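You operate a simulated robot arm through the tools that you are given. There is no shell and no other tool.

You are at the controls of a simulated robot arm. One attempt, no reset.

## Task
Take the yellow wiper on the top of the red bench and put it away on the top of the blue bench. Then take the wooden block from the top of the padded table and leave it on the top of the green cabinet. Then put the silver window stay on the top of the padded table away on the top of the red bench. Then open the left wrapper drawer. Do these in the order given.

The check looks at the end state, three seconds after you hand in, the way a careful person would. Anything else that was tipped, shoved, dropped, spilled or broken makes it a failure.

## Robot
A 6-joint arm with a four-finger gripper on a trunk, on a base that drives. Base frame: it is fixed to the floor where the robot stands at the start and does not move with it; the origin is under the middle of the robot, x ahead of it, y to its left, z up; the surface under the hand at the start is at about z = 85. Lengths are in cm, angles in degrees, forces in N, time in s.
With the tool pointing down near the work surface it reaches from about 28 to 70 cm from the robot's upright axis, wherever it stands. Its first joint turns from -166.0 to 166.0 degrees. Places, roughly: left wrapper drawer [830, -580, 50]; silver window stay (12x3x3 cm) [520, -990, 50]; top of the blue bench [880, -290, 80]; top of the green cabinet [90, -1190, 80]; top of the red bench [120, 10, 80]; wooden block [475, -925, 50]; yellow wiper (9x6x4 cm) [70, 0, 90]. Payload 3.43 kg.
Tool frame: the origin (TCP) lies between the finger pads and is the grasp point; the fingertips stand 3 cm ahead of it; z points along the fingers, y is the line along which they close. Largest opening 12 cm; the body of the gripper starts 8.5 cm behind the TCP.
Orientation is told as [roll, pitch, yaw] about the base's x, y, z axes, in that order, counted from this pose: with the fingers straight down and closing along the base's y, the tool's x points along the base's -x, its y along +y and its z along -z.

## Interface
- The arm moves only by the tool move_arm. Its argument "increments" is a list of rows, each an object of numbers (a shift or turn left out is 0, a gripper value left out holds the last): "rx", "ry", "rz": the turn, a rotation vector about the tool's x, y, z in degrees; "x", "y", "z": the shift along the tool's x, y, z in cm; "jaw": the opening in per cent of the stroke, from 0 (shut) to 100 (fully open). In form: [{"rx": .., "ry": .., "rz": .., "x": .., "y": .., "z": .., "jaw": ..}, ...]. A call has 1 to 20 rows; each row shifts and turns the commanded pose from where the row before left it, along the tool's axes as they then stand. Each row takes 0.2 s and may step no farther than 5 cm and 8.6 degrees from the row before; otherwise, or with a gripper value out of range, the whole call is refused. A pose out of reach is approached as far as the arm can. The call stops where the force on the tool passes 40 N (or 10 N more than at its start, if that is more) or the arm is blocked; 0.2 s more then pass. The fingers move at their own pace and stop on an object; they squeeze with about 35 N. The grip force told is the motor's: it shows also when the fingers shut on nothing. Time passes only in rows, and 0.2 s behind the last, so rows that do not move let the fingers close. It gives the time, the measured TCP pose, the force on the tool (base axes), the opening and the grip force at its end, in the units of the frame above (readings bear some noise), with the torque about the TCP (base axes, N m) and any sound that the robot's microphone picked up.
- Cameras (640 x 400 px; columns grow to the right, rows downward): "scene" is now at [3.71, 13.26, 164.02]; the picture's right is [-0.24, -0.97, 0.00], its down [-0.89, 0.22, -0.41] and it looks along [0.39, -0.10, -0.91] (base axes); focal length 287 px, centre (320, 200). "wrist" rides on the gripper at [7.1, -1.7, -12.1] in the tool frame; the picture's right is [0.23, 0.97, 0.00], its down [-0.81, 0.19, -0.55] and it looks along [-0.54, 0.13, 0.83] (tool axes); focal length 275 px, centre (320, 200). There is no depth. A picture from a camera that has moved, and an enlarged one, comes with that camera's place and axes in the base frame and with its lens.
- get_image(camera): a new picture of that camera. The clock stands still meanwhile.
- slide_trunk(by): slides the trunk up (or, below 0, down) by that many cm; the arm and the scene camera ride with it, the base frame stays. It gives what a move gives, with no picture.
- base_move(legs): drives the robot by 1 to 6 legs, each [ahead, left, turn to the left] in cm, cm and degrees, along the robot's own axes; the way and the turn of a leg run together, so that a leg with both is an arc; at most 150 cm and 180 degrees a leg. The arm and the cameras ride along, it lands a little off, and it stops where it bumps. It gives what a move gives.
- pan_tilt(pan, tilt): turns the head with the scene camera to pan (to the left, within 120 degrees either way) and tilt (down, from -29 to 69), counted from straight ahead of the robot. It gives what a move gives.
- inspect(camera, box): a new picture of the part [left, top, right, bottom] of that camera's present view, enlarged. The clock stands still meanwhile.
- job_done(): hands the job in; it is judged then, once.

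Places have to be worked out from the pictures, the camera data and where the tool is seen. Open the gripper and draw the arm clear of the work before you hand the job in, unless the task says otherwise.

The tools are called after "Request:" as name(argument=value, ...) on one line, values as JSON. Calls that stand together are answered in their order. move_arm: Moves the arm, as the interface text tells. Its arguments: {"type":"object","properties":{"increments":{"type":"array"}},"required":["increments"]} The other tools are called the same way: slide_trunk (by) slides the trunk up or down; base_move (legs) drives the base; pan_tilt (pan, tilt) turns the head that bears the scene camera; get_image (camera) takes a picture; inspect (camera, box) takes an enlarged picture of a part of a camera's view; job_done () hands the job in.

At the start:

```text
time: 0.0
tcp_pos: [39.25, 28.5, 108.41]
tcp_rot: [-0.3, 0.1, 0.0]
ft_force: [0.1, 0.5, 0.3]
ft_torque: [-0.02, -0.01, -0.02]
opening: 11.97
finger_force: 0.0
trunk travel left (down, up): [-17.5, 26.5]
robot x, y, heading: [0.04, 0.17, -0.1]
head pan, tilt: [-14.0, 66.1]
```

scene: 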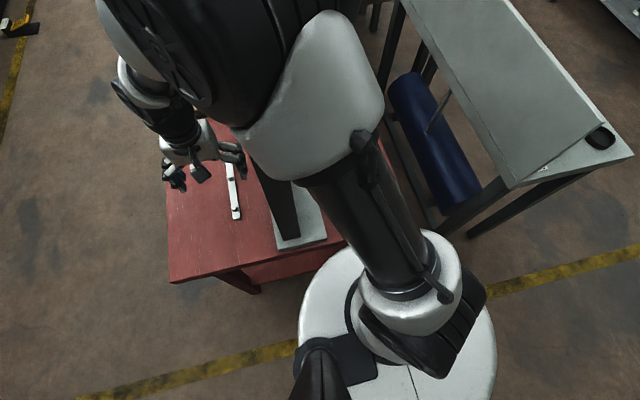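
wrist: 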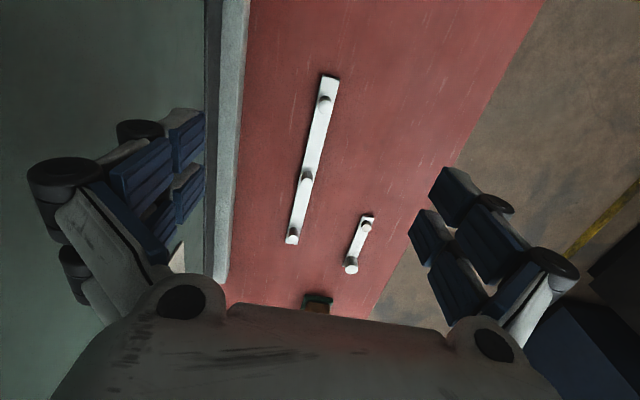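

The arm hides most of the red bench in the scene view. I'll pan and tilt the head to get a better look at the bench and find the wiper.

Request:
pan_tilt(pan=0, tilt=35)

```text
time: 1.0
tcp_pos: [39.2, 28.52, 108.47]
tcp_rot: [-0.3, 0.0, 0.1]
ft_force: [-0.4, 0.5, 0.1]
ft_torque: [0.01, 0.0, 0.0]
opening: 11.99
finger_force: 0.0
trunk travel left (down, up): [-17.5, 26.5]
robot x, y, heading: [-0.39, -0.1, 0.3]
head pan, tilt: [0.0, 35.0]
```

The head is now level at 35 down; I take a scene picture to see the bench.

Request:
get_image(camera="scene")

Request:
get_image(camera="wrist")

```text
taken
camera scene: at [6.76, 14.7, 168.1], right [0.0, -1.0, 0.0], down [-0.57, 0.0, -0.82], along [0.82, 0.0, -0.57], focal length 287 px, centre (320, 200)
```

scene: 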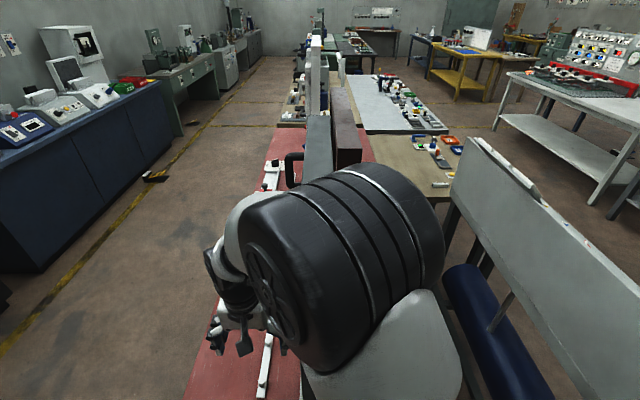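

```text
taken
camera wrist: at [32.07, 27.02, 120.46], right [-0.23, 0.97, 0.0], down [0.81, 0.2, 0.55], along [0.54, 0.12, -0.83], focal length 275 px, centre (320, 200)
```

wrist: 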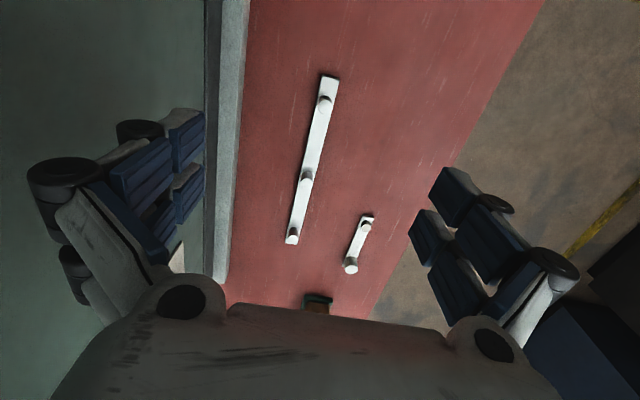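

The wrist view shows something near (318,302), and the scene shows items by the divider. I'll enlarge both.

Request:
inspect(camera="wrist", box=[240, 180, 440, 320])

Request:
inspect(camera="scene", box=[220, 90, 420, 215])

```text
2.86 times, centred on (340, 250) of wrist
camera zoom: at [32.07, 27.02, 120.46], right [-0.23, 0.97, 0.0], down [0.81, 0.2, 0.55], along [0.54, 0.12, -0.83], focal length 786 px, centre (263, 57)
```

zoom: 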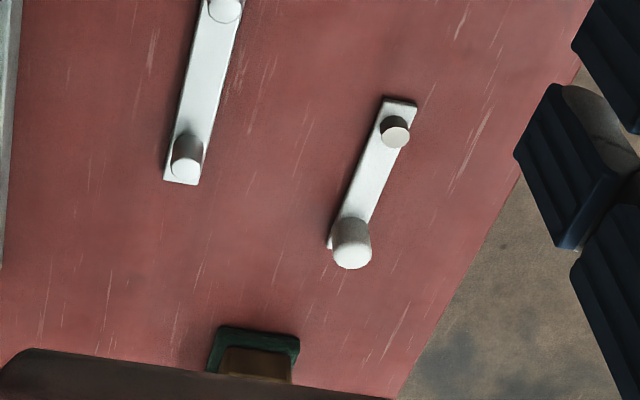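

```text
3.20 times, centred on (320, 152) of scene
camera zoom: at [6.76, 14.7, 168.1], right [0.0, -1.0, 0.0], down [-0.57, 0.0, -0.82], along [0.82, 0.0, -0.57], focal length 918 px, centre (320, 352)
```

zoom: 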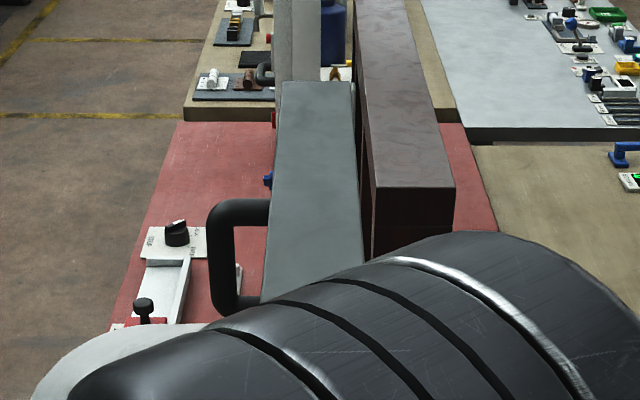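

A small dark-green-and-brown item sits at about (80, 38). Before moving I'll survey the room by panning the head.

Request:
pan_tilt(pan=60, tilt=25)

Request:
get_image(camera="scene")

Request:
pan_tilt(pan=-60, tilt=25)

Request:
get_image(camera="scene")

Request:
pan_tilt(pan=-120, tilt=25)

Request:
get_image(camera="scene")

Request:
pan_tilt(pan=120, tilt=25)

Request:
get_image(camera="scene")

```text
time: 2.3
tcp_pos: [39.24, 28.56, 108.53]
tcp_rot: [-0.4, 0.0, -0.1]
ft_force: [-0.7, 0.0, 0.5]
ft_torque: [-0.01, -0.01, 0.03]
opening: 12.0
finger_force: 0.0
trunk travel left (down, up): [-17.5, 26.5]
robot x, y, heading: [-0.04, 0.11, -0.0]
head pan, tilt: [60.0, 25.0]
```

```text
taken
camera scene: at [2.56, 22.69, 169.65], right [0.87, -0.5, 0.0], down [-0.21, -0.37, -0.9], along [0.45, 0.78, -0.43], focal length 287 px, centre (320, 200)
```

scene: 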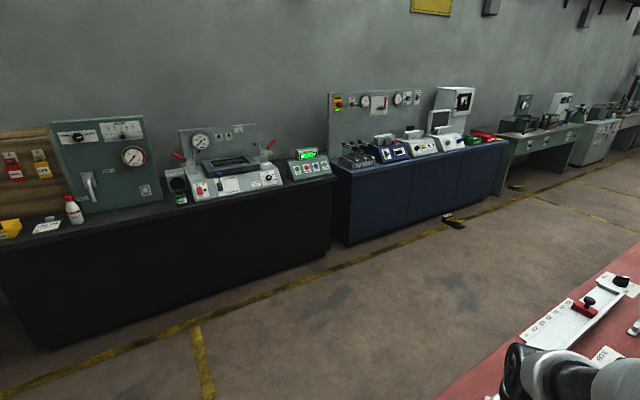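

```text
time: 4.3
tcp_pos: [39.3, 28.56, 108.46]
tcp_rot: [-0.3, 0.0, 0.0]
ft_force: [1.0, -0.4, -0.1]
ft_torque: [0.01, 0.02, 0.0]
opening: 12.01
finger_force: 0.1
trunk travel left (down, up): [-17.5, 26.5]
robot x, y, heading: [0.29, -0.07, -0.1]
head pan, tilt: [-60.0, 25.0]
```

```text
taken
camera scene: at [2.56, 6.74, 169.72], right [-0.87, -0.5, 0.0], down [-0.21, 0.36, -0.91], along [0.45, -0.79, -0.42], focal length 287 px, centre (320, 200)
```

scene: 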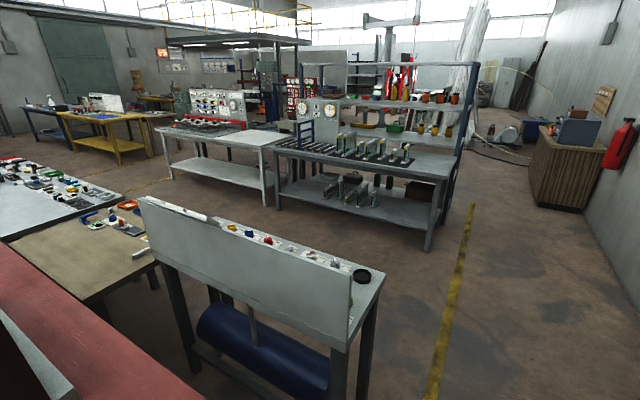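

```text
time: 5.6
tcp_pos: [39.16, 28.63, 108.5]
tcp_rot: [-0.3, 0.0, -0.1]
ft_force: [0.0, -0.8, -1.0]
ft_torque: [0.01, 0.02, 0.01]
opening: 12.0
finger_force: 0.0
trunk travel left (down, up): [-17.5, 26.5]
robot x, y, heading: [0.1, -0.2, 0.0]
head pan, tilt: [-120.0, 25.0]
```

```text
taken
camera scene: at [-6.65, 6.73, 169.72], right [-0.87, 0.5, 0.0], down [0.21, 0.36, -0.91], along [-0.45, -0.79, -0.42], focal length 287 px, centre (320, 200)
```

scene: 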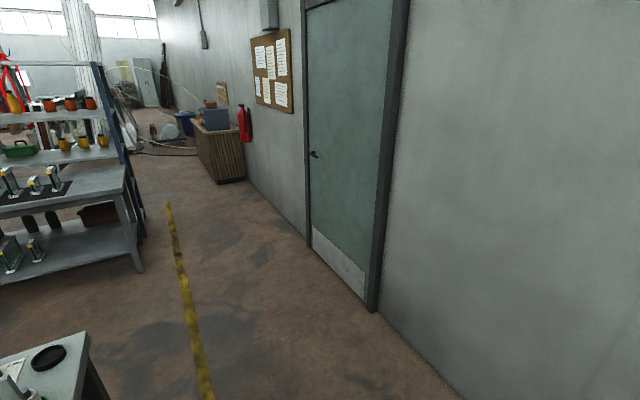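

```text
time: 8.9
tcp_pos: [39.31, 28.44, 108.55]
tcp_rot: [-0.3, 0.0, 0.0]
ft_force: [0.1, 1.1, 0.2]
ft_torque: [-0.02, -0.04, 0.0]
opening: 12.02
finger_force: 0.1
trunk travel left (down, up): [-17.5, 26.5]
robot x, y, heading: [0.01, -0.1, 0.0]
head pan, tilt: [120.0, 25.0]
```

```text
taken
camera scene: at [-6.66, 22.69, 169.65], right [0.87, 0.5, 0.0], down [0.21, -0.37, -0.9], along [-0.45, 0.78, -0.43], focal length 287 px, centre (320, 200)
```

scene: 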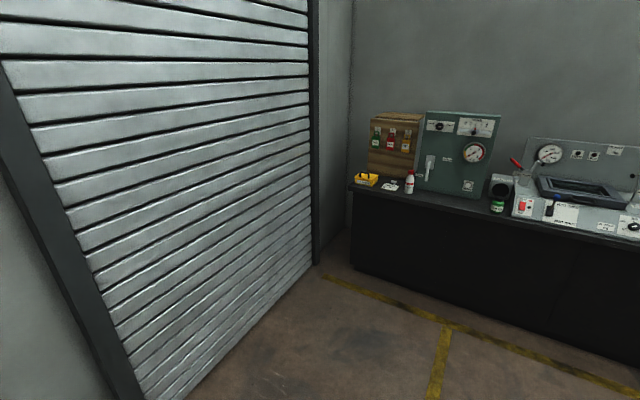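

The layout is clear: a walled workshop with the red bench ahead-left. I'll raise the hand and move it forward over the bench so the wrist camera sees more of the bench top.

Request:
move_arm(increments=[{"z": -4}, {"z": -4}, {"z": -4}, {"x": -4}, {"x": -4}, {"x": -4}])

Request:
get_image(camera="wrist")

Request:
pan_tilt(pan=20, tilt=45)

Request:
get_image(camera="scene")

```text
time: 10.3
tcp_pos: [51.06, 28.42, 120.55]
tcp_rot: [0.0, 0.1, -0.1]
ft_force: [1.3, 0.1, 0.4]
ft_torque: [0.03, 0.05, -0.03]
opening: 12.0
finger_force: 0.1
trunk travel left (down, up): [-17.5, 26.5]
robot x, y, heading: [0.16, 0.13, 0.1]
head pan, tilt: [120.0, 25.0]
```

```text
taken
camera wrist: at [43.87, 26.76, 132.57], right [-0.23, 0.97, 0.0], down [0.81, 0.19, 0.55], along [0.54, 0.13, -0.83], focal length 275 px, centre (320, 200)
```

wrist: 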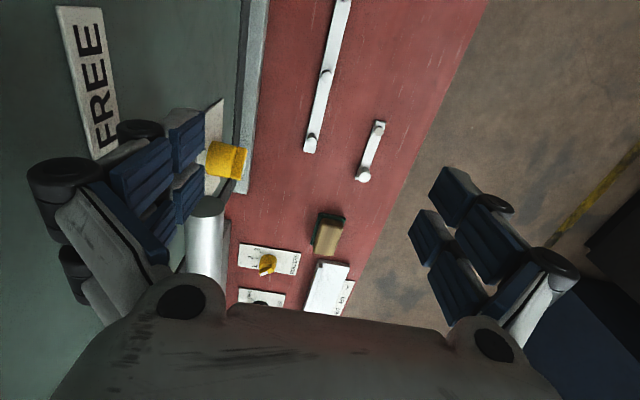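

```text
time: 12.1
tcp_pos: [50.98, 28.38, 120.64]
tcp_rot: [-0.1, 0.0, 0.0]
ft_force: [0.3, -0.6, 0.5]
ft_torque: [0.03, -0.01, 0.0]
opening: 12.01
finger_force: 0.1
trunk travel left (down, up): [-17.5, 26.5]
robot x, y, heading: [0.01, 0.36, 0.1]
head pan, tilt: [20.0, 45.0]
```

```text
taken
camera scene: at [5.6, 16.76, 166.69], right [0.34, -0.94, 0.0], down [-0.66, -0.24, -0.71], along [0.66, 0.24, -0.71], focal length 287 px, centre (320, 200)
```

scene: 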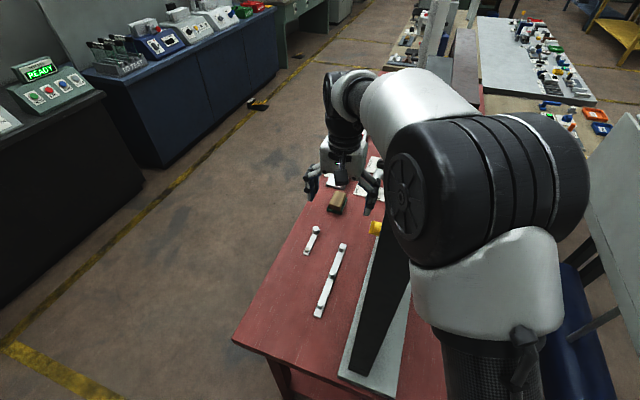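

A yellow item at (227,160) and a tan block at (327,233) now show. I'll enlarge both areas.

Request:
inspect(camera="wrist", box=[180, 120, 370, 310])

Request:
inspect(camera="scene", box=[230, 150, 450, 290])

```text
2.11 times, centred on (275, 215) of wrist
camera zoom: at [43.76, 26.76, 132.61], right [-0.23, 0.97, 0.0], down [0.81, 0.19, 0.55], along [0.54, 0.13, -0.83], focal length 580 px, centre (415, 168)
```

zoom: 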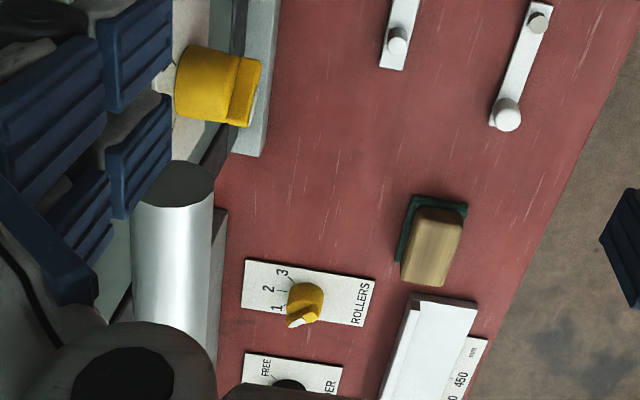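

```text
2.86 times, centred on (340, 220) of scene
camera zoom: at [5.6, 16.76, 166.69], right [0.34, -0.94, 0.0], down [-0.66, -0.24, -0.71], along [0.66, 0.24, -0.71], focal length 820 px, centre (263, 143)
```

zoom: 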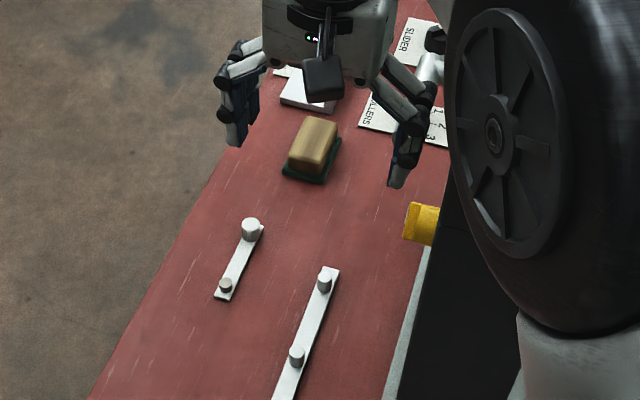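

The tan block with a dark-green pad (about 9x6 cm, near (80,37)) looks like a sponge-type wiper, but the yellow item near (60,19,103) needs checking too. I'll swing the hand to the left so the scene camera sees the whole bench.

Request:
move_arm(increments=[{"x": 3.6, "y": 3}, {"x": 3.6, "y": 3}, {"x": 3.6, "y": 3}, {"x": 3.6, "y": 3}, {"x": 3.6, "y": 3}, {"x": 3.6, "y": 3}, {"x": 3.6, "y": 3}, {"x": 3.6, "y": 3}, {"x": 3.6, "y": 3}, {"x": 3.6, "y": 3}])

Request:
pan_tilt(pan=0, tilt=45)

Request:
get_image(camera="scene")

```text
time: 14.3
tcp_pos: [15.26, 58.21, 120.59]
tcp_rot: [-0.1, 0.0, 0.0]
ft_force: [-0.9, -0.4, -0.2]
ft_torque: [-0.01, -0.02, 0.01]
opening: 12.02
finger_force: 0.2
trunk travel left (down, up): [-17.5, 26.5]
robot x, y, heading: [-0.05, 0.07, 0.1]
head pan, tilt: [20.0, 45.0]
```

```text
time: 15.1
tcp_pos: [15.51, 58.05, 120.54]
tcp_rot: [0.0, 0.0, 0.0]
ft_force: [0.2, 0.4, -0.2]
ft_torque: [0.02, 0.04, 0.02]
opening: 12.0
finger_force: 0.0
trunk travel left (down, up): [-17.5, 26.5]
robot x, y, heading: [-0.32, -0.16, 0.0]
head pan, tilt: [0.0, 45.0]
```

```text
taken
camera scene: at [6.1, 13.99, 166.69], right [0.0, -1.0, 0.0], down [-0.71, 0.0, -0.71], along [0.71, 0.0, -0.71], focal length 287 px, centre (320, 200)
```

scene: 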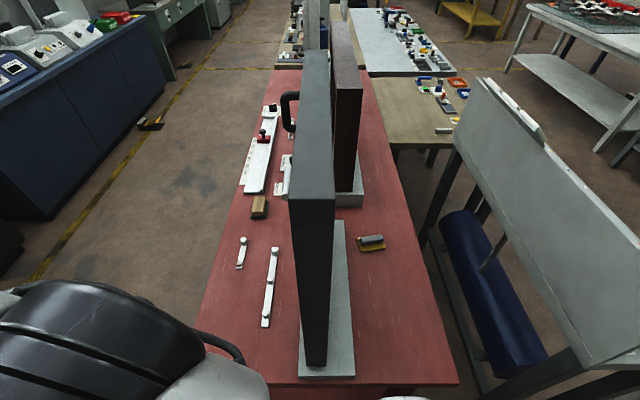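

A yellow-and-dark item sits right of the panel at (371,243), about (65,-3), which matches the told place. I'll enlarge it.

Request:
inspect(camera="scene", box=[330, 215, 410, 265])

Request:
inspect(camera="scene", box=[190, 40, 480, 400])

```text
8.00 times, centred on (370, 240) of scene
camera zoom: at [6.1, 13.99, 166.69], right [0.0, -1.0, 0.0], down [-0.71, 0.0, -0.71], along [0.71, 0.0, -0.71], focal length 2294 px, centre (-80, -120)
```

zoom: 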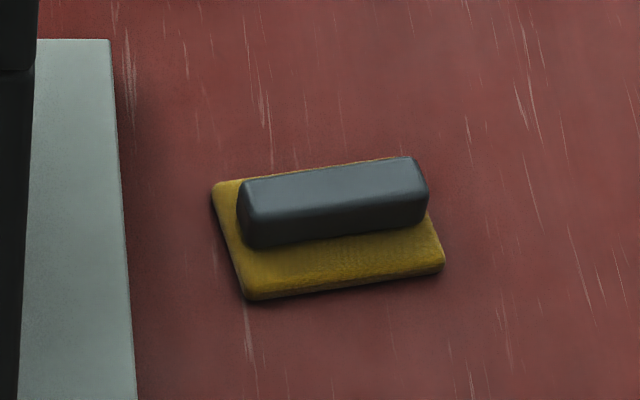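

```text
1.11 times, centred on (335, 220) of scene
camera zoom: at [6.1, 13.99, 166.69], right [0.0, -1.0, 0.0], down [-0.71, 0.0, -0.71], along [0.71, 0.0, -0.71], focal length 319 px, centre (303, 178)
```

zoom: 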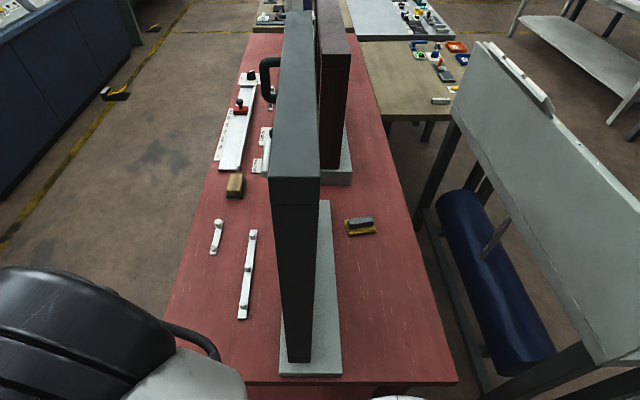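

That item is the yellow wiper (yellow base, dark bar handle), at about (66,-3.6), long axis nearly along y. A tall panel (y 12–17, x>28, up to z~145) stands between the hand and it, so I'll back the base off before swinging the arm across.

Request:
base_move(legs=[[-50, 0, 0]])

Request:
get_image(camera="scene")

```text
time: 18.1
tcp_pos: [-35.36, 57.89, 120.44]
tcp_rot: [0.0, 0.0, 0.4]
ft_force: [-0.6, 0.0, -1.0]
ft_torque: [0.01, -0.03, -0.02]
opening: 11.98
finger_force: 0.1
trunk travel left (down, up): [-17.5, 26.5]
robot x, y, heading: [-50.77, -0.27, 0.4]
head pan, tilt: [0.0, 45.0]
```

```text
taken
camera scene: at [-44.56, 13.82, 166.69], right [0.01, -1.0, 0.0], down [-0.71, -0.01, -0.71], along [0.71, 0.01, -0.71], focal length 287 px, centre (320, 200)
```

scene: 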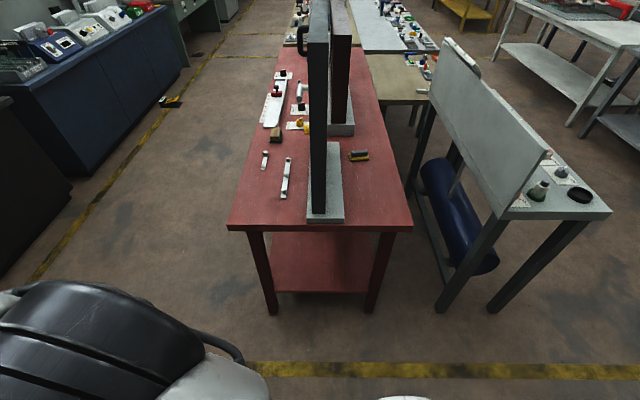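

The base stands at x≈-51 with clear floor ahead. Now I'll swing the hand straight across to in front of the robot at z=120.

Request:
move_arm(increments=[{"x": -2.71, "y": -3.87}, {"x": -2.71, "y": -3.87}, {"x": -2.71, "y": -3.87}, {"x": -2.71, "y": -3.87}, {"x": -2.71, "y": -3.87}, {"x": -2.71, "y": -3.87}, {"x": -2.71, "y": -3.87}, {"x": -2.71, "y": -3.87}, {"x": -2.71, "y": -3.87}, {"x": -2.71, "y": -3.87}, {"x": -2.71, "y": -3.87}, {"x": -2.71, "y": -3.87}, {"x": -2.71, "y": -3.87}, {"x": -2.71, "y": -3.87}, {"x": -2.71, "y": -3.87}])

Request:
move_arm(increments=[{"rz": 8}, {"rz": 8}, {"rz": 8}, {"rz": 8}, {"rz": 8}, {"rz": 8}, {"rz": 8}, {"rz": 8}, {"rz": 8}, {"rz": 7}])

Request:
get_image(camera="scene")

```text
time: 21.3
tcp_pos: [6.07, -0.13, 120.79]
tcp_rot: [0.0, 0.2, 0.5]
ft_force: [0.6, -0.8, 0.5]
ft_torque: [0.02, 0.04, 0.01]
opening: 12.02
finger_force: 0.1
trunk travel left (down, up): [-17.5, 26.5]
robot x, y, heading: [-50.43, -0.25, 0.5]
head pan, tilt: [0.0, 45.0]
```

```text
time: 23.5
tcp_pos: [5.77, 0.33, 120.64]
tcp_rot: [0.1, 0.0, -78.7]
ft_force: [0.4, -0.3, 0.6]
ft_torque: [-0.02, -0.01, -0.03]
opening: 12.0
finger_force: 0.1
trunk travel left (down, up): [-17.5, 26.5]
robot x, y, heading: [-50.28, 0.07, 0.5]
head pan, tilt: [0.0, 45.0]
```

```text
taken
camera scene: at [-44.49, 13.82, 166.69], right [0.01, -1.0, 0.0], down [-0.71, -0.01, -0.71], along [0.71, 0.01, -0.71], focal length 287 px, centre (320, 200)
```

scene: 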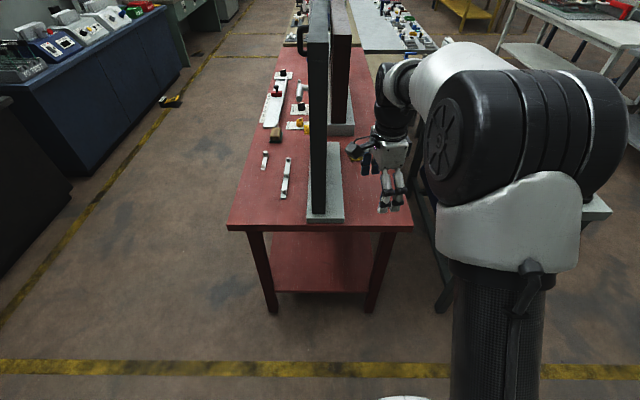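

The hand is in front with the jaws closing nearly along x. I'll drive forward to about (0,-5), so the hand passes right of the panel.

Request:
base_move(legs=[[0, -5, -0.5], [49.8, 0, 0]])

Request:
get_image(camera="wrist")

Request:
get_image(camera="scene")

```text
time: 26.9
tcp_pos: [54.15, -5.69, 120.57]
tcp_rot: [0.0, -0.1, -79.2]
ft_force: [0.4, 0.4, 0.5]
ft_torque: [0.01, 0.0, 0.01]
opening: 11.98
finger_force: 0.1
trunk travel left (down, up): [-17.5, 26.5]
robot x, y, heading: [-1.99, -5.13, -0.1]
head pan, tilt: [0.0, 45.0]
```

```text
taken
camera wrist: at [51.18, 1.18, 132.58], right [0.91, 0.41, 0.0], down [0.34, -0.76, 0.55], along [0.23, -0.5, -0.83], focal length 275 px, centre (320, 200)
```

wrist: 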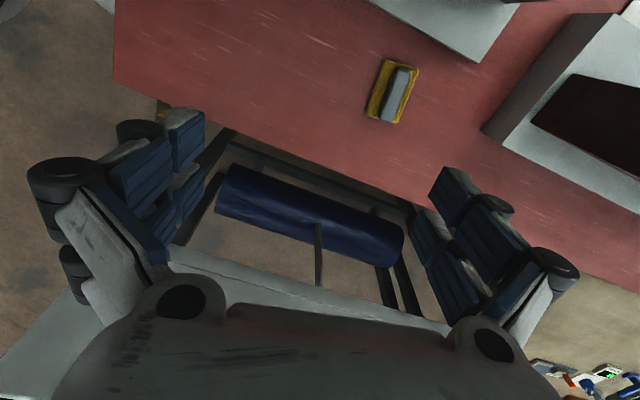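

```text
taken
camera scene: at [4.2, 8.55, 166.68], right [0.0, -1.0, 0.0], down [-0.71, 0.0, -0.71], along [0.71, 0.0, -0.71], focal length 287 px, centre (320, 200)
```

scene: 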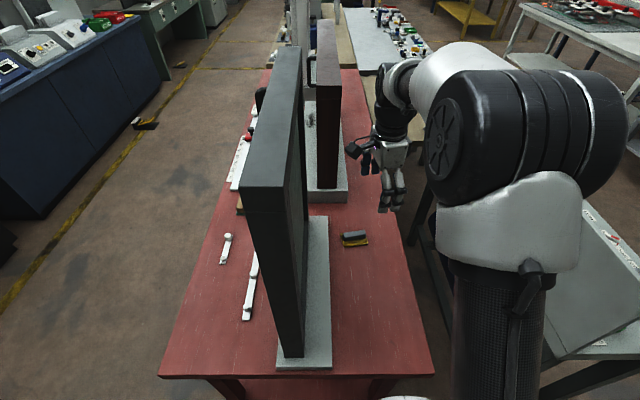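

The wiper shows in both cameras. I enlarge both views to fix its position and the handle's direction.

Request:
inspect(camera="wrist", box=[352, 50, 432, 130])

Request:
inspect(camera="scene", box=[315, 215, 395, 265])

```text
5.00 times, centred on (392, 90) of wrist
camera zoom: at [51.18, 1.18, 132.58], right [0.91, 0.41, 0.0], down [0.34, -0.76, 0.55], along [0.23, -0.5, -0.83], focal length 1376 px, centre (-40, 750)
```

zoom: 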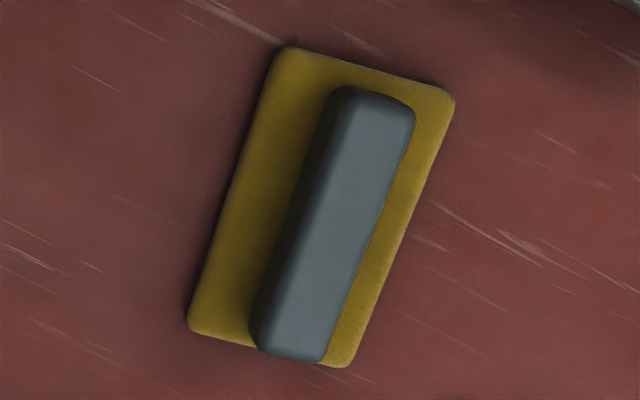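

```text
8.00 times, centred on (355, 240) of scene
camera zoom: at [4.2, 8.55, 166.68], right [0.0, -1.0, 0.0], down [-0.71, 0.0, -0.71], along [0.71, 0.0, -0.71], focal length 2294 px, centre (40, -120)
```

zoom: 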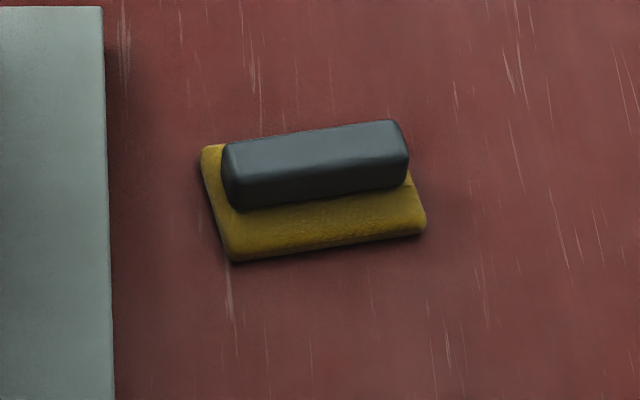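

From the two views the wiper's centre is about (65.9,-3.1), bench top z≈85, with its handle perpendicular to the jaws' closing line. I'll move over it and go down to z≈96 first.

Request:
move_arm(increments=[{"x": 0.12, "y": 4}, {"x": 0.12, "y": 4}, {"x": 0.12, "y": 4}, {"z": 4}, {"z": 4}, {"z": 4}, {"z": 4}, {"z": 4}, {"z": 4}])

Request:
get_image(camera="wrist")

Request:
inspect(camera="scene", box=[300, 150, 460, 290])

```text
time: 28.9
tcp_pos: [65.74, -3.01, 96.51]
tcp_rot: [0.0, 0.0, -79.2]
ft_force: [0.5, 0.6, -0.1]
ft_torque: [0.01, -0.01, -0.01]
opening: 11.98
finger_force: 0.0
trunk travel left (down, up): [-17.5, 26.5]
robot x, y, heading: [-2.12, -5.54, -0.3]
head pan, tilt: [0.0, 45.0]
```

```text
taken
camera wrist: at [62.78, 3.75, 108.59], right [0.91, 0.41, 0.0], down [0.34, -0.76, 0.55], along [0.23, -0.5, -0.83], focal length 275 px, centre (320, 200)
```

wrist: 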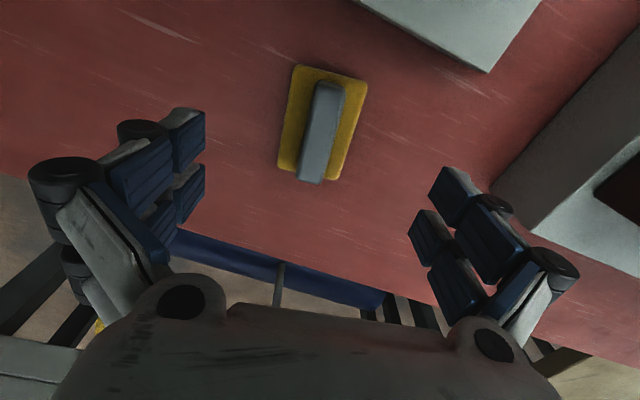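

```text
2.86 times, centred on (380, 220) of scene
camera zoom: at [4.19, 8.56, 166.68], right [0.0, -1.0, 0.0], down [-0.71, 0.0, -0.71], along [0.71, 0.0, -0.71], focal length 820 px, centre (149, 143)
```

zoom: 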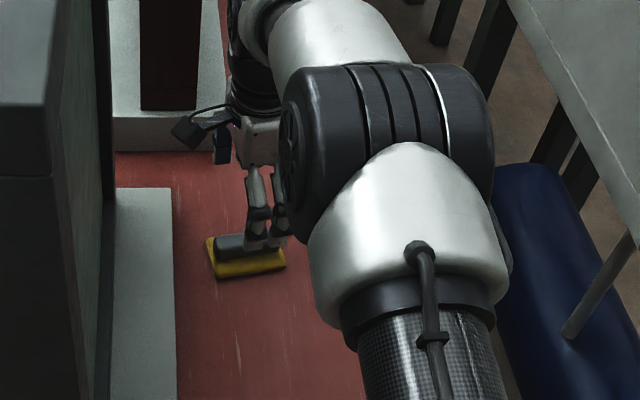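

The handle is centred between the jaws (wiper ≈ (65.9,-2.8)). I lower to z≈89.8 and close on the handle.

Request:
move_arm(increments=[{"z": 3, "y": 0.1}, {"z": 2.2}, {"z": 1.5}])

Request:
move_arm(increments=[{"jaw": 10}, {"jaw": 0}, {"jaw": 0}, {"jaw": 0}, {"jaw": 0}, {"jaw": 0}, {"jaw": 0}, {"jaw": 0}])

Request:
get_image(camera="wrist")

```text
time: 29.7
tcp_pos: [65.92, -3.09, 89.74]
tcp_rot: [0.0, -0.1, -79.2]
ft_force: [-0.2, -0.5, 0.4]
ft_torque: [0.0, -0.01, -0.02]
opening: 11.96
finger_force: 0.0
trunk travel left (down, up): [-17.5, 26.5]
robot x, y, heading: [-2.04, -5.2, -0.3]
head pan, tilt: [0.0, 45.0]
```

```text
time: 31.5
tcp_pos: [65.97, -3.18, 89.77]
tcp_rot: [0.0, 0.1, -79.2]
ft_force: [-0.2, -0.3, 0.3]
ft_torque: [0.05, 0.04, -0.03]
opening: 2.32
finger_force: 35.2
trunk travel left (down, up): [-17.5, 26.5]
robot x, y, heading: [-2.35, -5.27, 0.0]
head pan, tilt: [0.0, 45.0]
```

```text
taken
camera wrist: at [62.84, 3.69, 101.82], right [0.91, 0.41, 0.0], down [0.34, -0.76, 0.55], along [0.23, -0.5, -0.83], focal length 275 px, centre (320, 200)
```

wrist: 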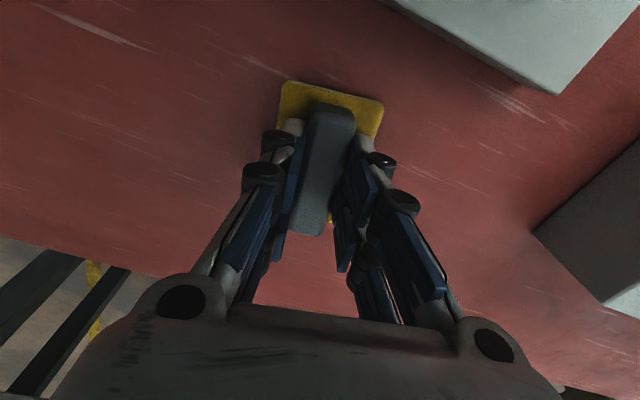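

The handle is gripped (opening 2.3, 35 N). I lift it straight up, then back the robot out.

Request:
move_arm(increments=[{"z": -2}, {"z": -4}, {"z": -4}, {"z": -4}, {"z": -4}, {"z": -4}, {"z": -4}, {"z": -4}])

Request:
get_image(camera="wrist")

```text
time: 33.3
tcp_pos: [66.23, -3.03, 120.14]
tcp_rot: [-0.1, 0.0, -79.2]
ft_force: [-0.4, 1.0, -0.2]
ft_torque: [0.01, 0.04, -0.02]
opening: 2.32
finger_force: 35.3
trunk travel left (down, up): [-17.5, 26.5]
robot x, y, heading: [-1.92, -5.44, -0.1]
head pan, tilt: [0.0, 45.0]
```

```text
taken
camera wrist: at [63.21, 3.73, 132.02], right [0.91, 0.41, 0.0], down [0.34, -0.76, 0.55], along [0.22, -0.5, -0.83], focal length 275 px, centre (320, 200)
```

wrist: 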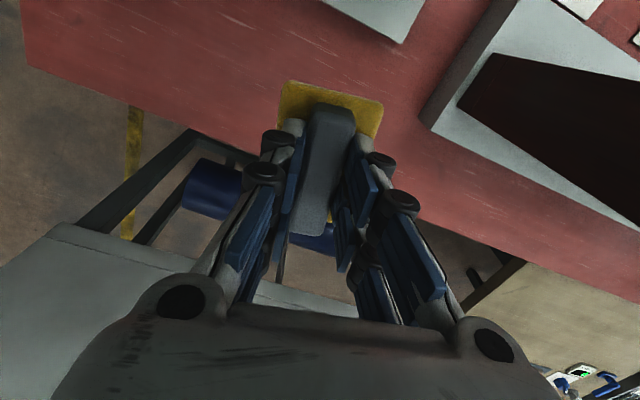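

The wiper is held firmly. I back the robot out 60 cm, then look ahead to plan the drive to the blue bench.

Request:
base_move(legs=[[-62, 0, 0]])

Request:
move_arm(increments=[{"y": -4.2, "x": 0.8}, {"y": -4.2, "x": 0.8}, {"y": -4.2, "x": 0.8}, {"y": -4.2, "x": 0.8}, {"y": -4.2, "x": 0.8}, {"y": -4.2, "x": 0.8}])

Request:
pan_tilt(pan=0, tilt=10)

Request:
get_image(camera="scene")

```text
time: 36.8
tcp_pos: [3.24, -3.17, 120.16]
tcp_rot: [0.0, 0.0, -79.9]
ft_force: [1.1, 0.4, -0.5]
ft_torque: [-0.01, -0.01, 0.01]
opening: 2.31
finger_force: 35.5
trunk travel left (down, up): [-17.5, 26.5]
robot x, y, heading: [-65.18, -4.71, -1.0]
head pan, tilt: [0.0, 45.0]
```

```text
time: 38.2
tcp_pos: [-22.66, -2.84, 120.14]
tcp_rot: [0.1, 0.0, -79.9]
ft_force: [0.0, 1.0, -0.4]
ft_torque: [0.0, -0.04, 0.03]
opening: 2.32
finger_force: 34.6
trunk travel left (down, up): [-17.5, 26.5]
robot x, y, heading: [-65.15, -4.71, -0.7]
head pan, tilt: [0.0, 45.0]
```

```text
time: 39.2
tcp_pos: [-22.52, -2.82, 120.04]
tcp_rot: [0.0, 0.0, -80.0]
ft_force: [0.9, -0.6, 0.5]
ft_torque: [-0.01, 0.04, -0.01]
opening: 2.33
finger_force: 34.9
trunk travel left (down, up): [-17.5, 26.5]
robot x, y, heading: [-64.98, -4.43, -0.9]
head pan, tilt: [0.0, 10.0]
```

```text
taken
camera scene: at [-57.6, 9.08, 172.18], right [-0.02, -1.0, 0.0], down [-0.17, 0.0, -0.98], along [0.98, -0.02, -0.17], focal length 287 px, centre (320, 200)
```

scene: 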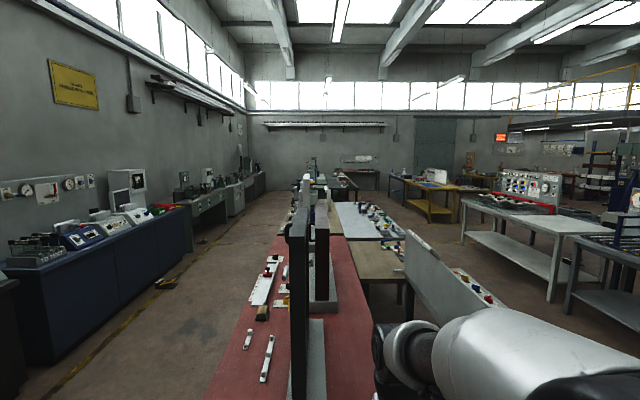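

I enlarge the distant tables to identify the blue bench and the gaps between rows.

Request:
inspect(camera="scene", box=[260, 140, 480, 280])

Request:
inspect(camera="scene", box=[420, 130, 640, 270])

```text
2.86 times, centred on (370, 210) of scene
camera zoom: at [-57.6, 9.08, 172.18], right [-0.02, -1.0, 0.0], down [-0.17, 0.0, -0.98], along [0.98, -0.02, -0.17], focal length 820 px, centre (177, 171)
```

zoom: 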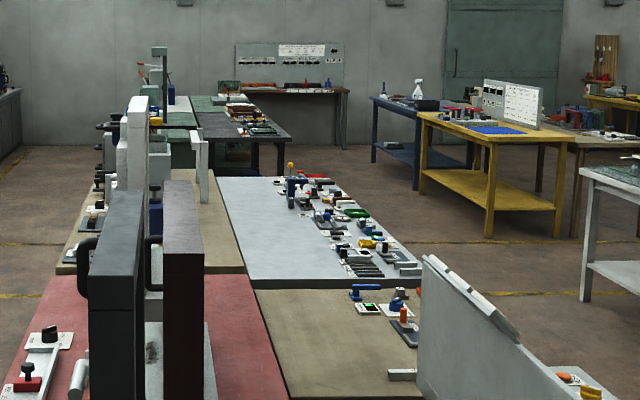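

```text
2.86 times, centred on (530, 200) of scene
camera zoom: at [-57.6, 9.08, 172.18], right [-0.02, -1.0, 0.0], down [-0.17, 0.0, -0.98], along [0.98, -0.02, -0.17], focal length 820 px, centre (-280, 200)
```

zoom: 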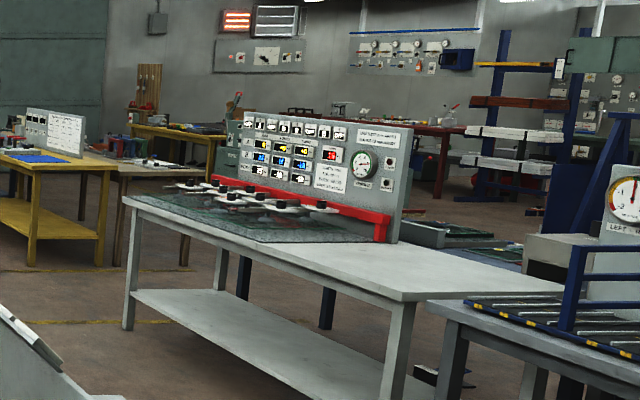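

The blue bench (with the spray bottle) is in the right-hand row, about x 808–960, y -265 to -325, behind the yellow table. The aisle y≈-180 between the rows looks free, so I'll sidestep right to y≈-180 first.

Request:
base_move(legs=[[0, -90, 0.9], [0, -85, 0]])

Request:
get_image(camera="scene")

```text
time: 48.2
tcp_pos: [-24.92, -179.88, 120.05]
tcp_rot: [0.1, 0.0, -80.2]
ft_force: [-0.3, -0.5, 0.2]
ft_torque: [0.06, -0.02, 0.02]
opening: 2.33
finger_force: 35.2
trunk travel left (down, up): [-17.5, 26.5]
robot x, y, heading: [-68.08, -181.33, -1.2]
head pan, tilt: [0.0, 10.0]
```

```text
taken
camera scene: at [-60.02, -167.89, 172.19], right [-0.02, -1.0, 0.0], down [-0.17, 0.0, -0.98], along [0.98, -0.02, -0.17], focal length 287 px, centre (320, 200)
```

scene: 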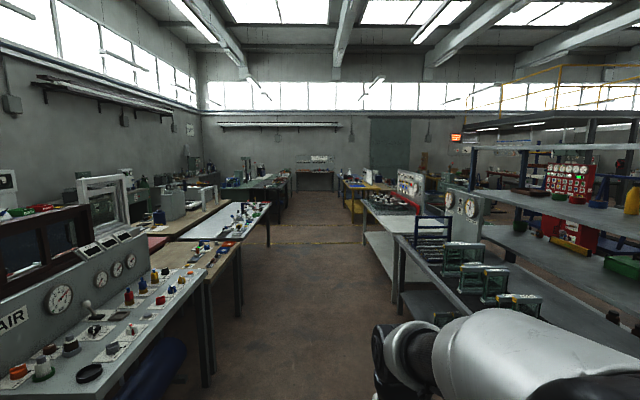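

The aisle ahead (y about -95 to -255) is clear. I'll correct heading and drive forward 300 cm, then recheck.

Request:
base_move(legs=[[0, 3, 1.2], [150, 0, 0], [150, 0, 0]])

Request:
get_image(camera="scene")

```text
time: 62.8
tcp_pos: [269.3, -171.16, 120.14]
tcp_rot: [0.1, 0.0, -76.9]
ft_force: [-0.5, -0.5, -0.3]
ft_torque: [-0.01, 0.01, 0.03]
opening: 2.35
finger_force: 35.5
trunk travel left (down, up): [-17.5, 26.5]
robot x, y, heading: [227.08, -175.27, 2.7]
head pan, tilt: [0.0, 10.0]
```

```text
taken
camera scene: at [233.63, -161.13, 172.18], right [0.04, -1.0, 0.0], down [-0.17, -0.01, -0.98], along [0.98, 0.04, -0.17], focal length 287 px, centre (320, 200)
```

scene: 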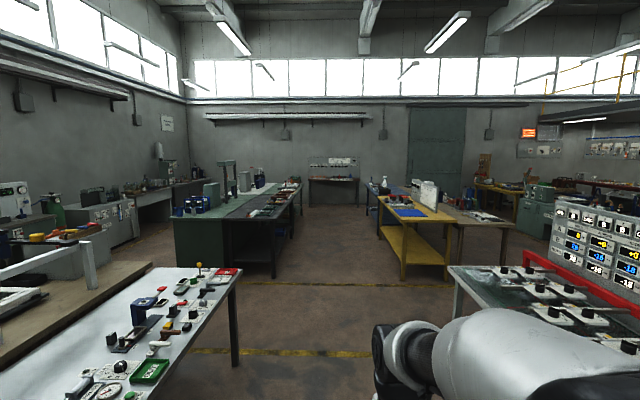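

Aisle still clear; heading has drifted to +2.7°. I correct it and drive on 450 cm.

Request:
base_move(legs=[[0, 0, -2.7], [150, 0, 0], [150, 0, 0], [150, 0, 0]])

Request:
get_image(camera="scene")

```text
time: 84.6
tcp_pos: [716.5, -188.11, 120.1]
tcp_rot: [0.0, 0.0, -81.4]
ft_force: [0.4, 0.0, -0.6]
ft_torque: [-0.06, 0.01, 0.04]
opening: 2.33
finger_force: 34.9
trunk travel left (down, up): [-17.5, 26.5]
robot x, y, heading: [673.94, -189.18, -2.1]
head pan, tilt: [0.0, 10.0]
```

```text
taken
camera scene: at [681.79, -175.22, 172.18], right [-0.04, -1.0, 0.0], down [-0.17, 0.01, -0.98], along [0.98, -0.04, -0.17], focal length 287 px, centre (320, 200)
```

scene: 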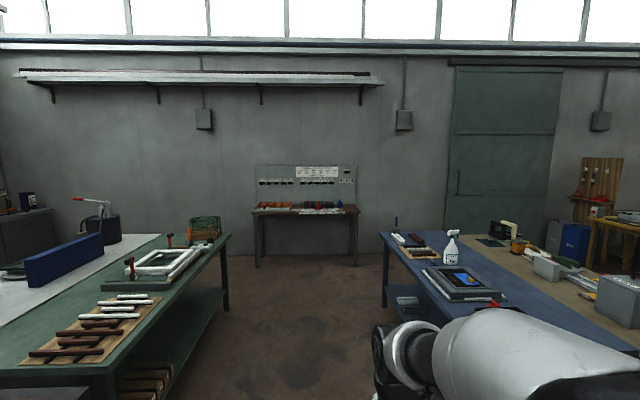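

The blue bench's near edge runs at about y=-256, x from ~800 to ~981. I drive on to x≈824 and turn to face it.

Request:
base_move(legs=[[0, 0, 2.1], [150, 0, 0], [0, 0, -90]])

Request:
pan_tilt(pan=15, tilt=30)

Request:
get_image(camera="scene")

```text
time: 96.2
tcp_pos: [828.69, -229.96, 120.22]
tcp_rot: [-0.1, 0.0, -166.1]
ft_force: [-0.1, 0.2, -0.2]
ft_torque: [-0.01, -0.04, 0.02]
opening: 2.32
finger_force: 34.5
trunk travel left (down, up): [-17.5, 26.5]
robot x, y, heading: [824.19, -187.59, -87.0]
head pan, tilt: [0.0, 10.0]
```

```text
time: 97.0
tcp_pos: [828.73, -229.75, 120.14]
tcp_rot: [-0.1, 0.0, -166.1]
ft_force: [0.3, -1.0, -0.2]
ft_torque: [-0.03, -0.03, -0.01]
opening: 2.31
finger_force: 35.4
trunk travel left (down, up): [-17.5, 26.5]
robot x, y, heading: [823.88, -187.24, -87.0]
head pan, tilt: [15.0, 30.0]
```

```text
taken
camera scene: at [840.63, -193.41, 168.96], right [-0.95, -0.31, 0.0], down [-0.15, 0.48, -0.87], along [0.27, -0.82, -0.5], focal length 287 px, centre (320, 200)
```

scene: 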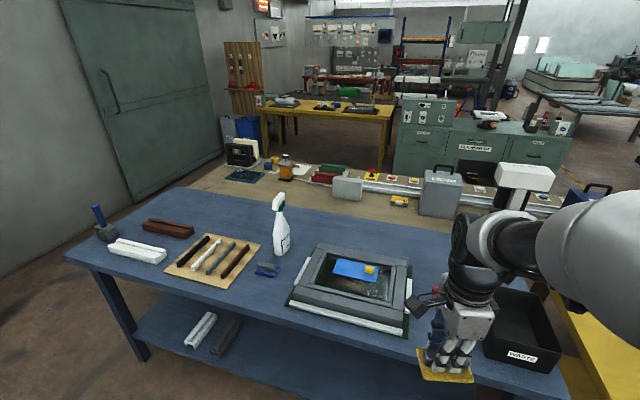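

The blue bench top holds a framed screen, a board with rods, a spray bottle and a waste bin. I step the robot to x≈880 and look again to pick a clear reachable spot and measure it.

Request:
base_move(legs=[[0, 60, -3]])

Request:
pan_tilt(pan=0, tilt=40)

Request:
get_image(camera="scene")

Request:
pan_tilt(pan=30, tilt=40)

Request:
get_image(camera="scene")

```text
time: 100.4
tcp_pos: [888.21, -227.9, 120.15]
tcp_rot: [0.1, 0.0, -168.1]
ft_force: [0.8, -0.3, -1.0]
ft_torque: [-0.01, 0.04, -0.03]
opening: 2.3
finger_force: 35.0
trunk travel left (down, up): [-17.5, 26.5]
robot x, y, heading: [884.68, -185.44, -88.9]
head pan, tilt: [15.0, 30.0]
```

```text
time: 101.2
tcp_pos: [888.16, -227.99, 120.09]
tcp_rot: [-0.1, -0.1, -168.1]
ft_force: [-0.7, -0.3, -0.8]
ft_torque: [0.01, -0.01, 0.01]
opening: 2.34
finger_force: 35.0
trunk travel left (down, up): [-17.5, 26.5]
robot x, y, heading: [884.98, -185.31, -89.1]
head pan, tilt: [0.0, 40.0]
```

```text
taken
camera scene: at [898.96, -191.74, 167.42], right [-1.0, -0.02, 0.0], down [-0.01, 0.64, -0.77], along [0.01, -0.77, -0.64], focal length 287 px, centre (320, 200)
```

scene: 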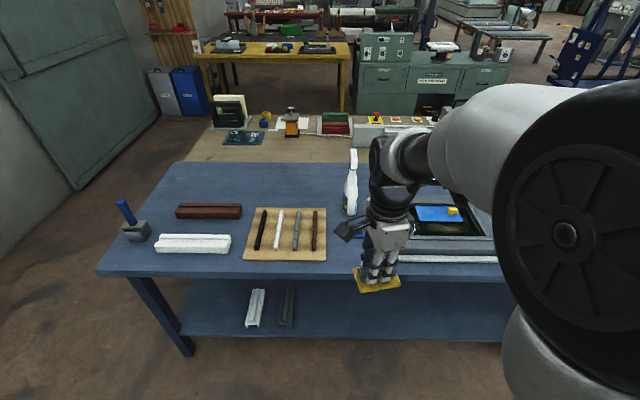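

```text
time: 102.1
tcp_pos: [888.15, -227.86, 120.18]
tcp_rot: [0.0, 0.0, -168.1]
ft_force: [0.3, -0.3, -1.3]
ft_torque: [-0.02, 0.0, 0.0]
opening: 2.32
finger_force: 34.7
trunk travel left (down, up): [-17.5, 26.5]
robot x, y, heading: [885.01, -185.91, -88.9]
head pan, tilt: [30.0, 40.0]
```

```text
taken
camera scene: at [903.17, -190.55, 167.41], right [-0.86, -0.51, 0.0], down [-0.33, 0.55, -0.77], along [0.39, -0.66, -0.64], focal length 287 px, centre (320, 200)
```

scene: 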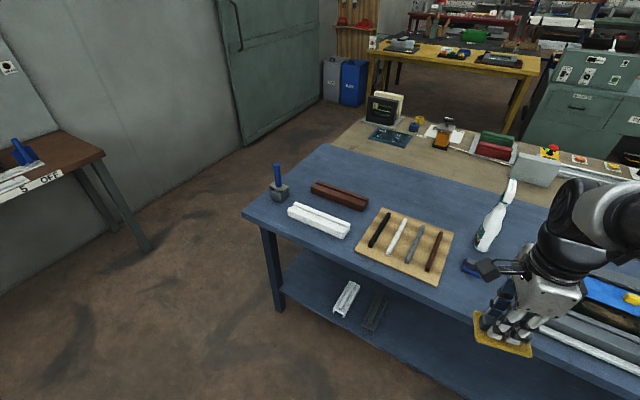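

Triangulating the board gives a bench top at z≈86, front edge y≈-249. The clearest reachable spot looks like the gap between the framed screen (x≥833) and the waste bin (x≤808); I'll step right to view it.

Request:
base_move(legs=[[0, -85, -1]])

Request:
pan_tilt(pan=10, tilt=45)

Request:
get_image(camera="scene")

Request:
get_image(camera="wrist")

```text
time: 106.7
tcp_pos: [802.14, -229.44, 120.08]
tcp_rot: [0.0, 0.0, -168.0]
ft_force: [-0.9, -0.1, 0.1]
ft_torque: [0.0, -0.03, -0.02]
opening: 2.31
finger_force: 35.3
trunk travel left (down, up): [-17.5, 26.5]
robot x, y, heading: [798.84, -186.58, -89.0]
head pan, tilt: [30.0, 40.0]
```

```text
time: 107.5
tcp_pos: [802.07, -229.33, 120.28]
tcp_rot: [0.0, 0.0, -168.0]
ft_force: [-0.9, -0.6, -0.5]
ft_torque: [0.02, 0.02, 0.02]
opening: 2.3
finger_force: 35.3
trunk travel left (down, up): [-17.5, 26.5]
robot x, y, heading: [798.75, -187.2, -89.1]
head pan, tilt: [10.0, 45.0]
```

```text
taken
camera scene: at [814.23, -192.66, 166.69], right [-0.98, -0.19, 0.0], down [-0.14, 0.69, -0.71], along [0.14, -0.69, -0.71], focal length 287 px, centre (320, 200)
```

scene: 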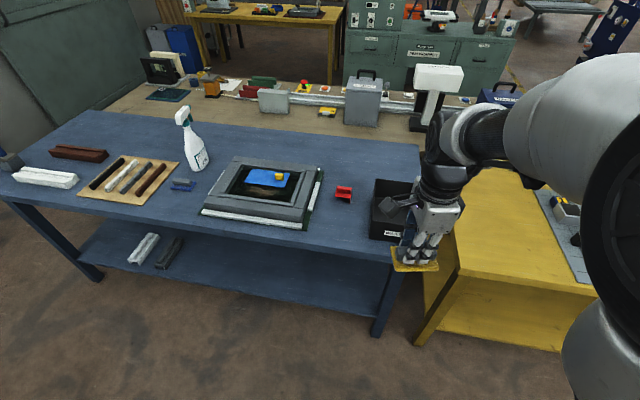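

```text
taken
camera wrist: at [808.64, -226.13, 132.1], right [0.43, -0.9, 0.0], down [-0.75, -0.36, 0.55], along [-0.5, -0.24, -0.83], focal length 275 px, centre (320, 200)
```

wrist: 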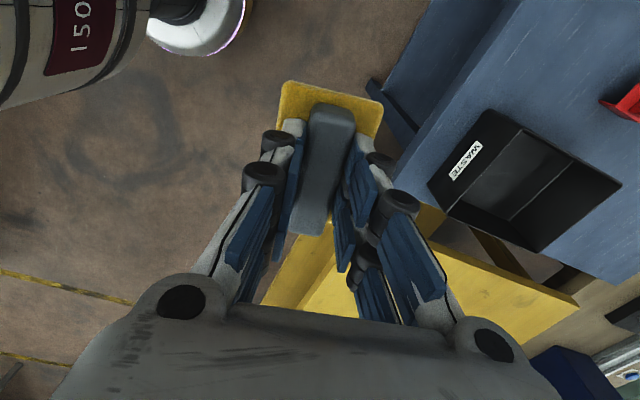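

The gap in front of the small red item, between frame and bin, is free: centre about (821,-260). I move the base so the hand can reach it comfortably.

Request:
base_move(legs=[[8, 19, 0]])

Request:
get_image(camera="scene")

```text
time: 109.2
tcp_pos: [821.19, -237.07, 120.15]
tcp_rot: [0.0, 0.0, -168.0]
ft_force: [0.6, -0.9, -0.2]
ft_torque: [0.03, 0.06, -0.05]
opening: 2.32
finger_force: 35.2
trunk travel left (down, up): [-17.5, 26.5]
robot x, y, heading: [817.82, -194.39, -88.8]
head pan, tilt: [10.0, 45.0]
```

```text
taken
camera scene: at [833.31, -200.42, 166.67], right [-0.98, -0.19, 0.0], down [-0.14, 0.69, -0.71], along [0.13, -0.69, -0.71], focal length 287 px, centre (320, 200)
```

scene: 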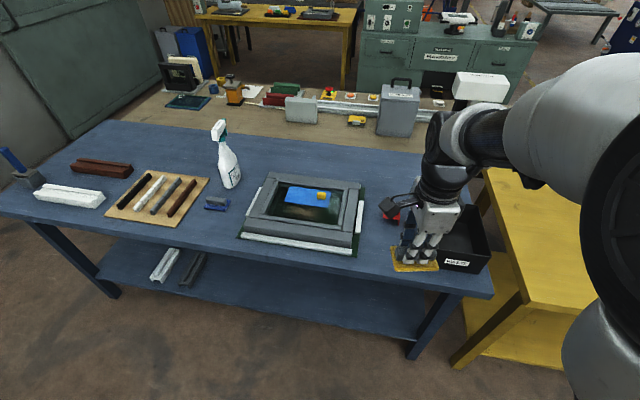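

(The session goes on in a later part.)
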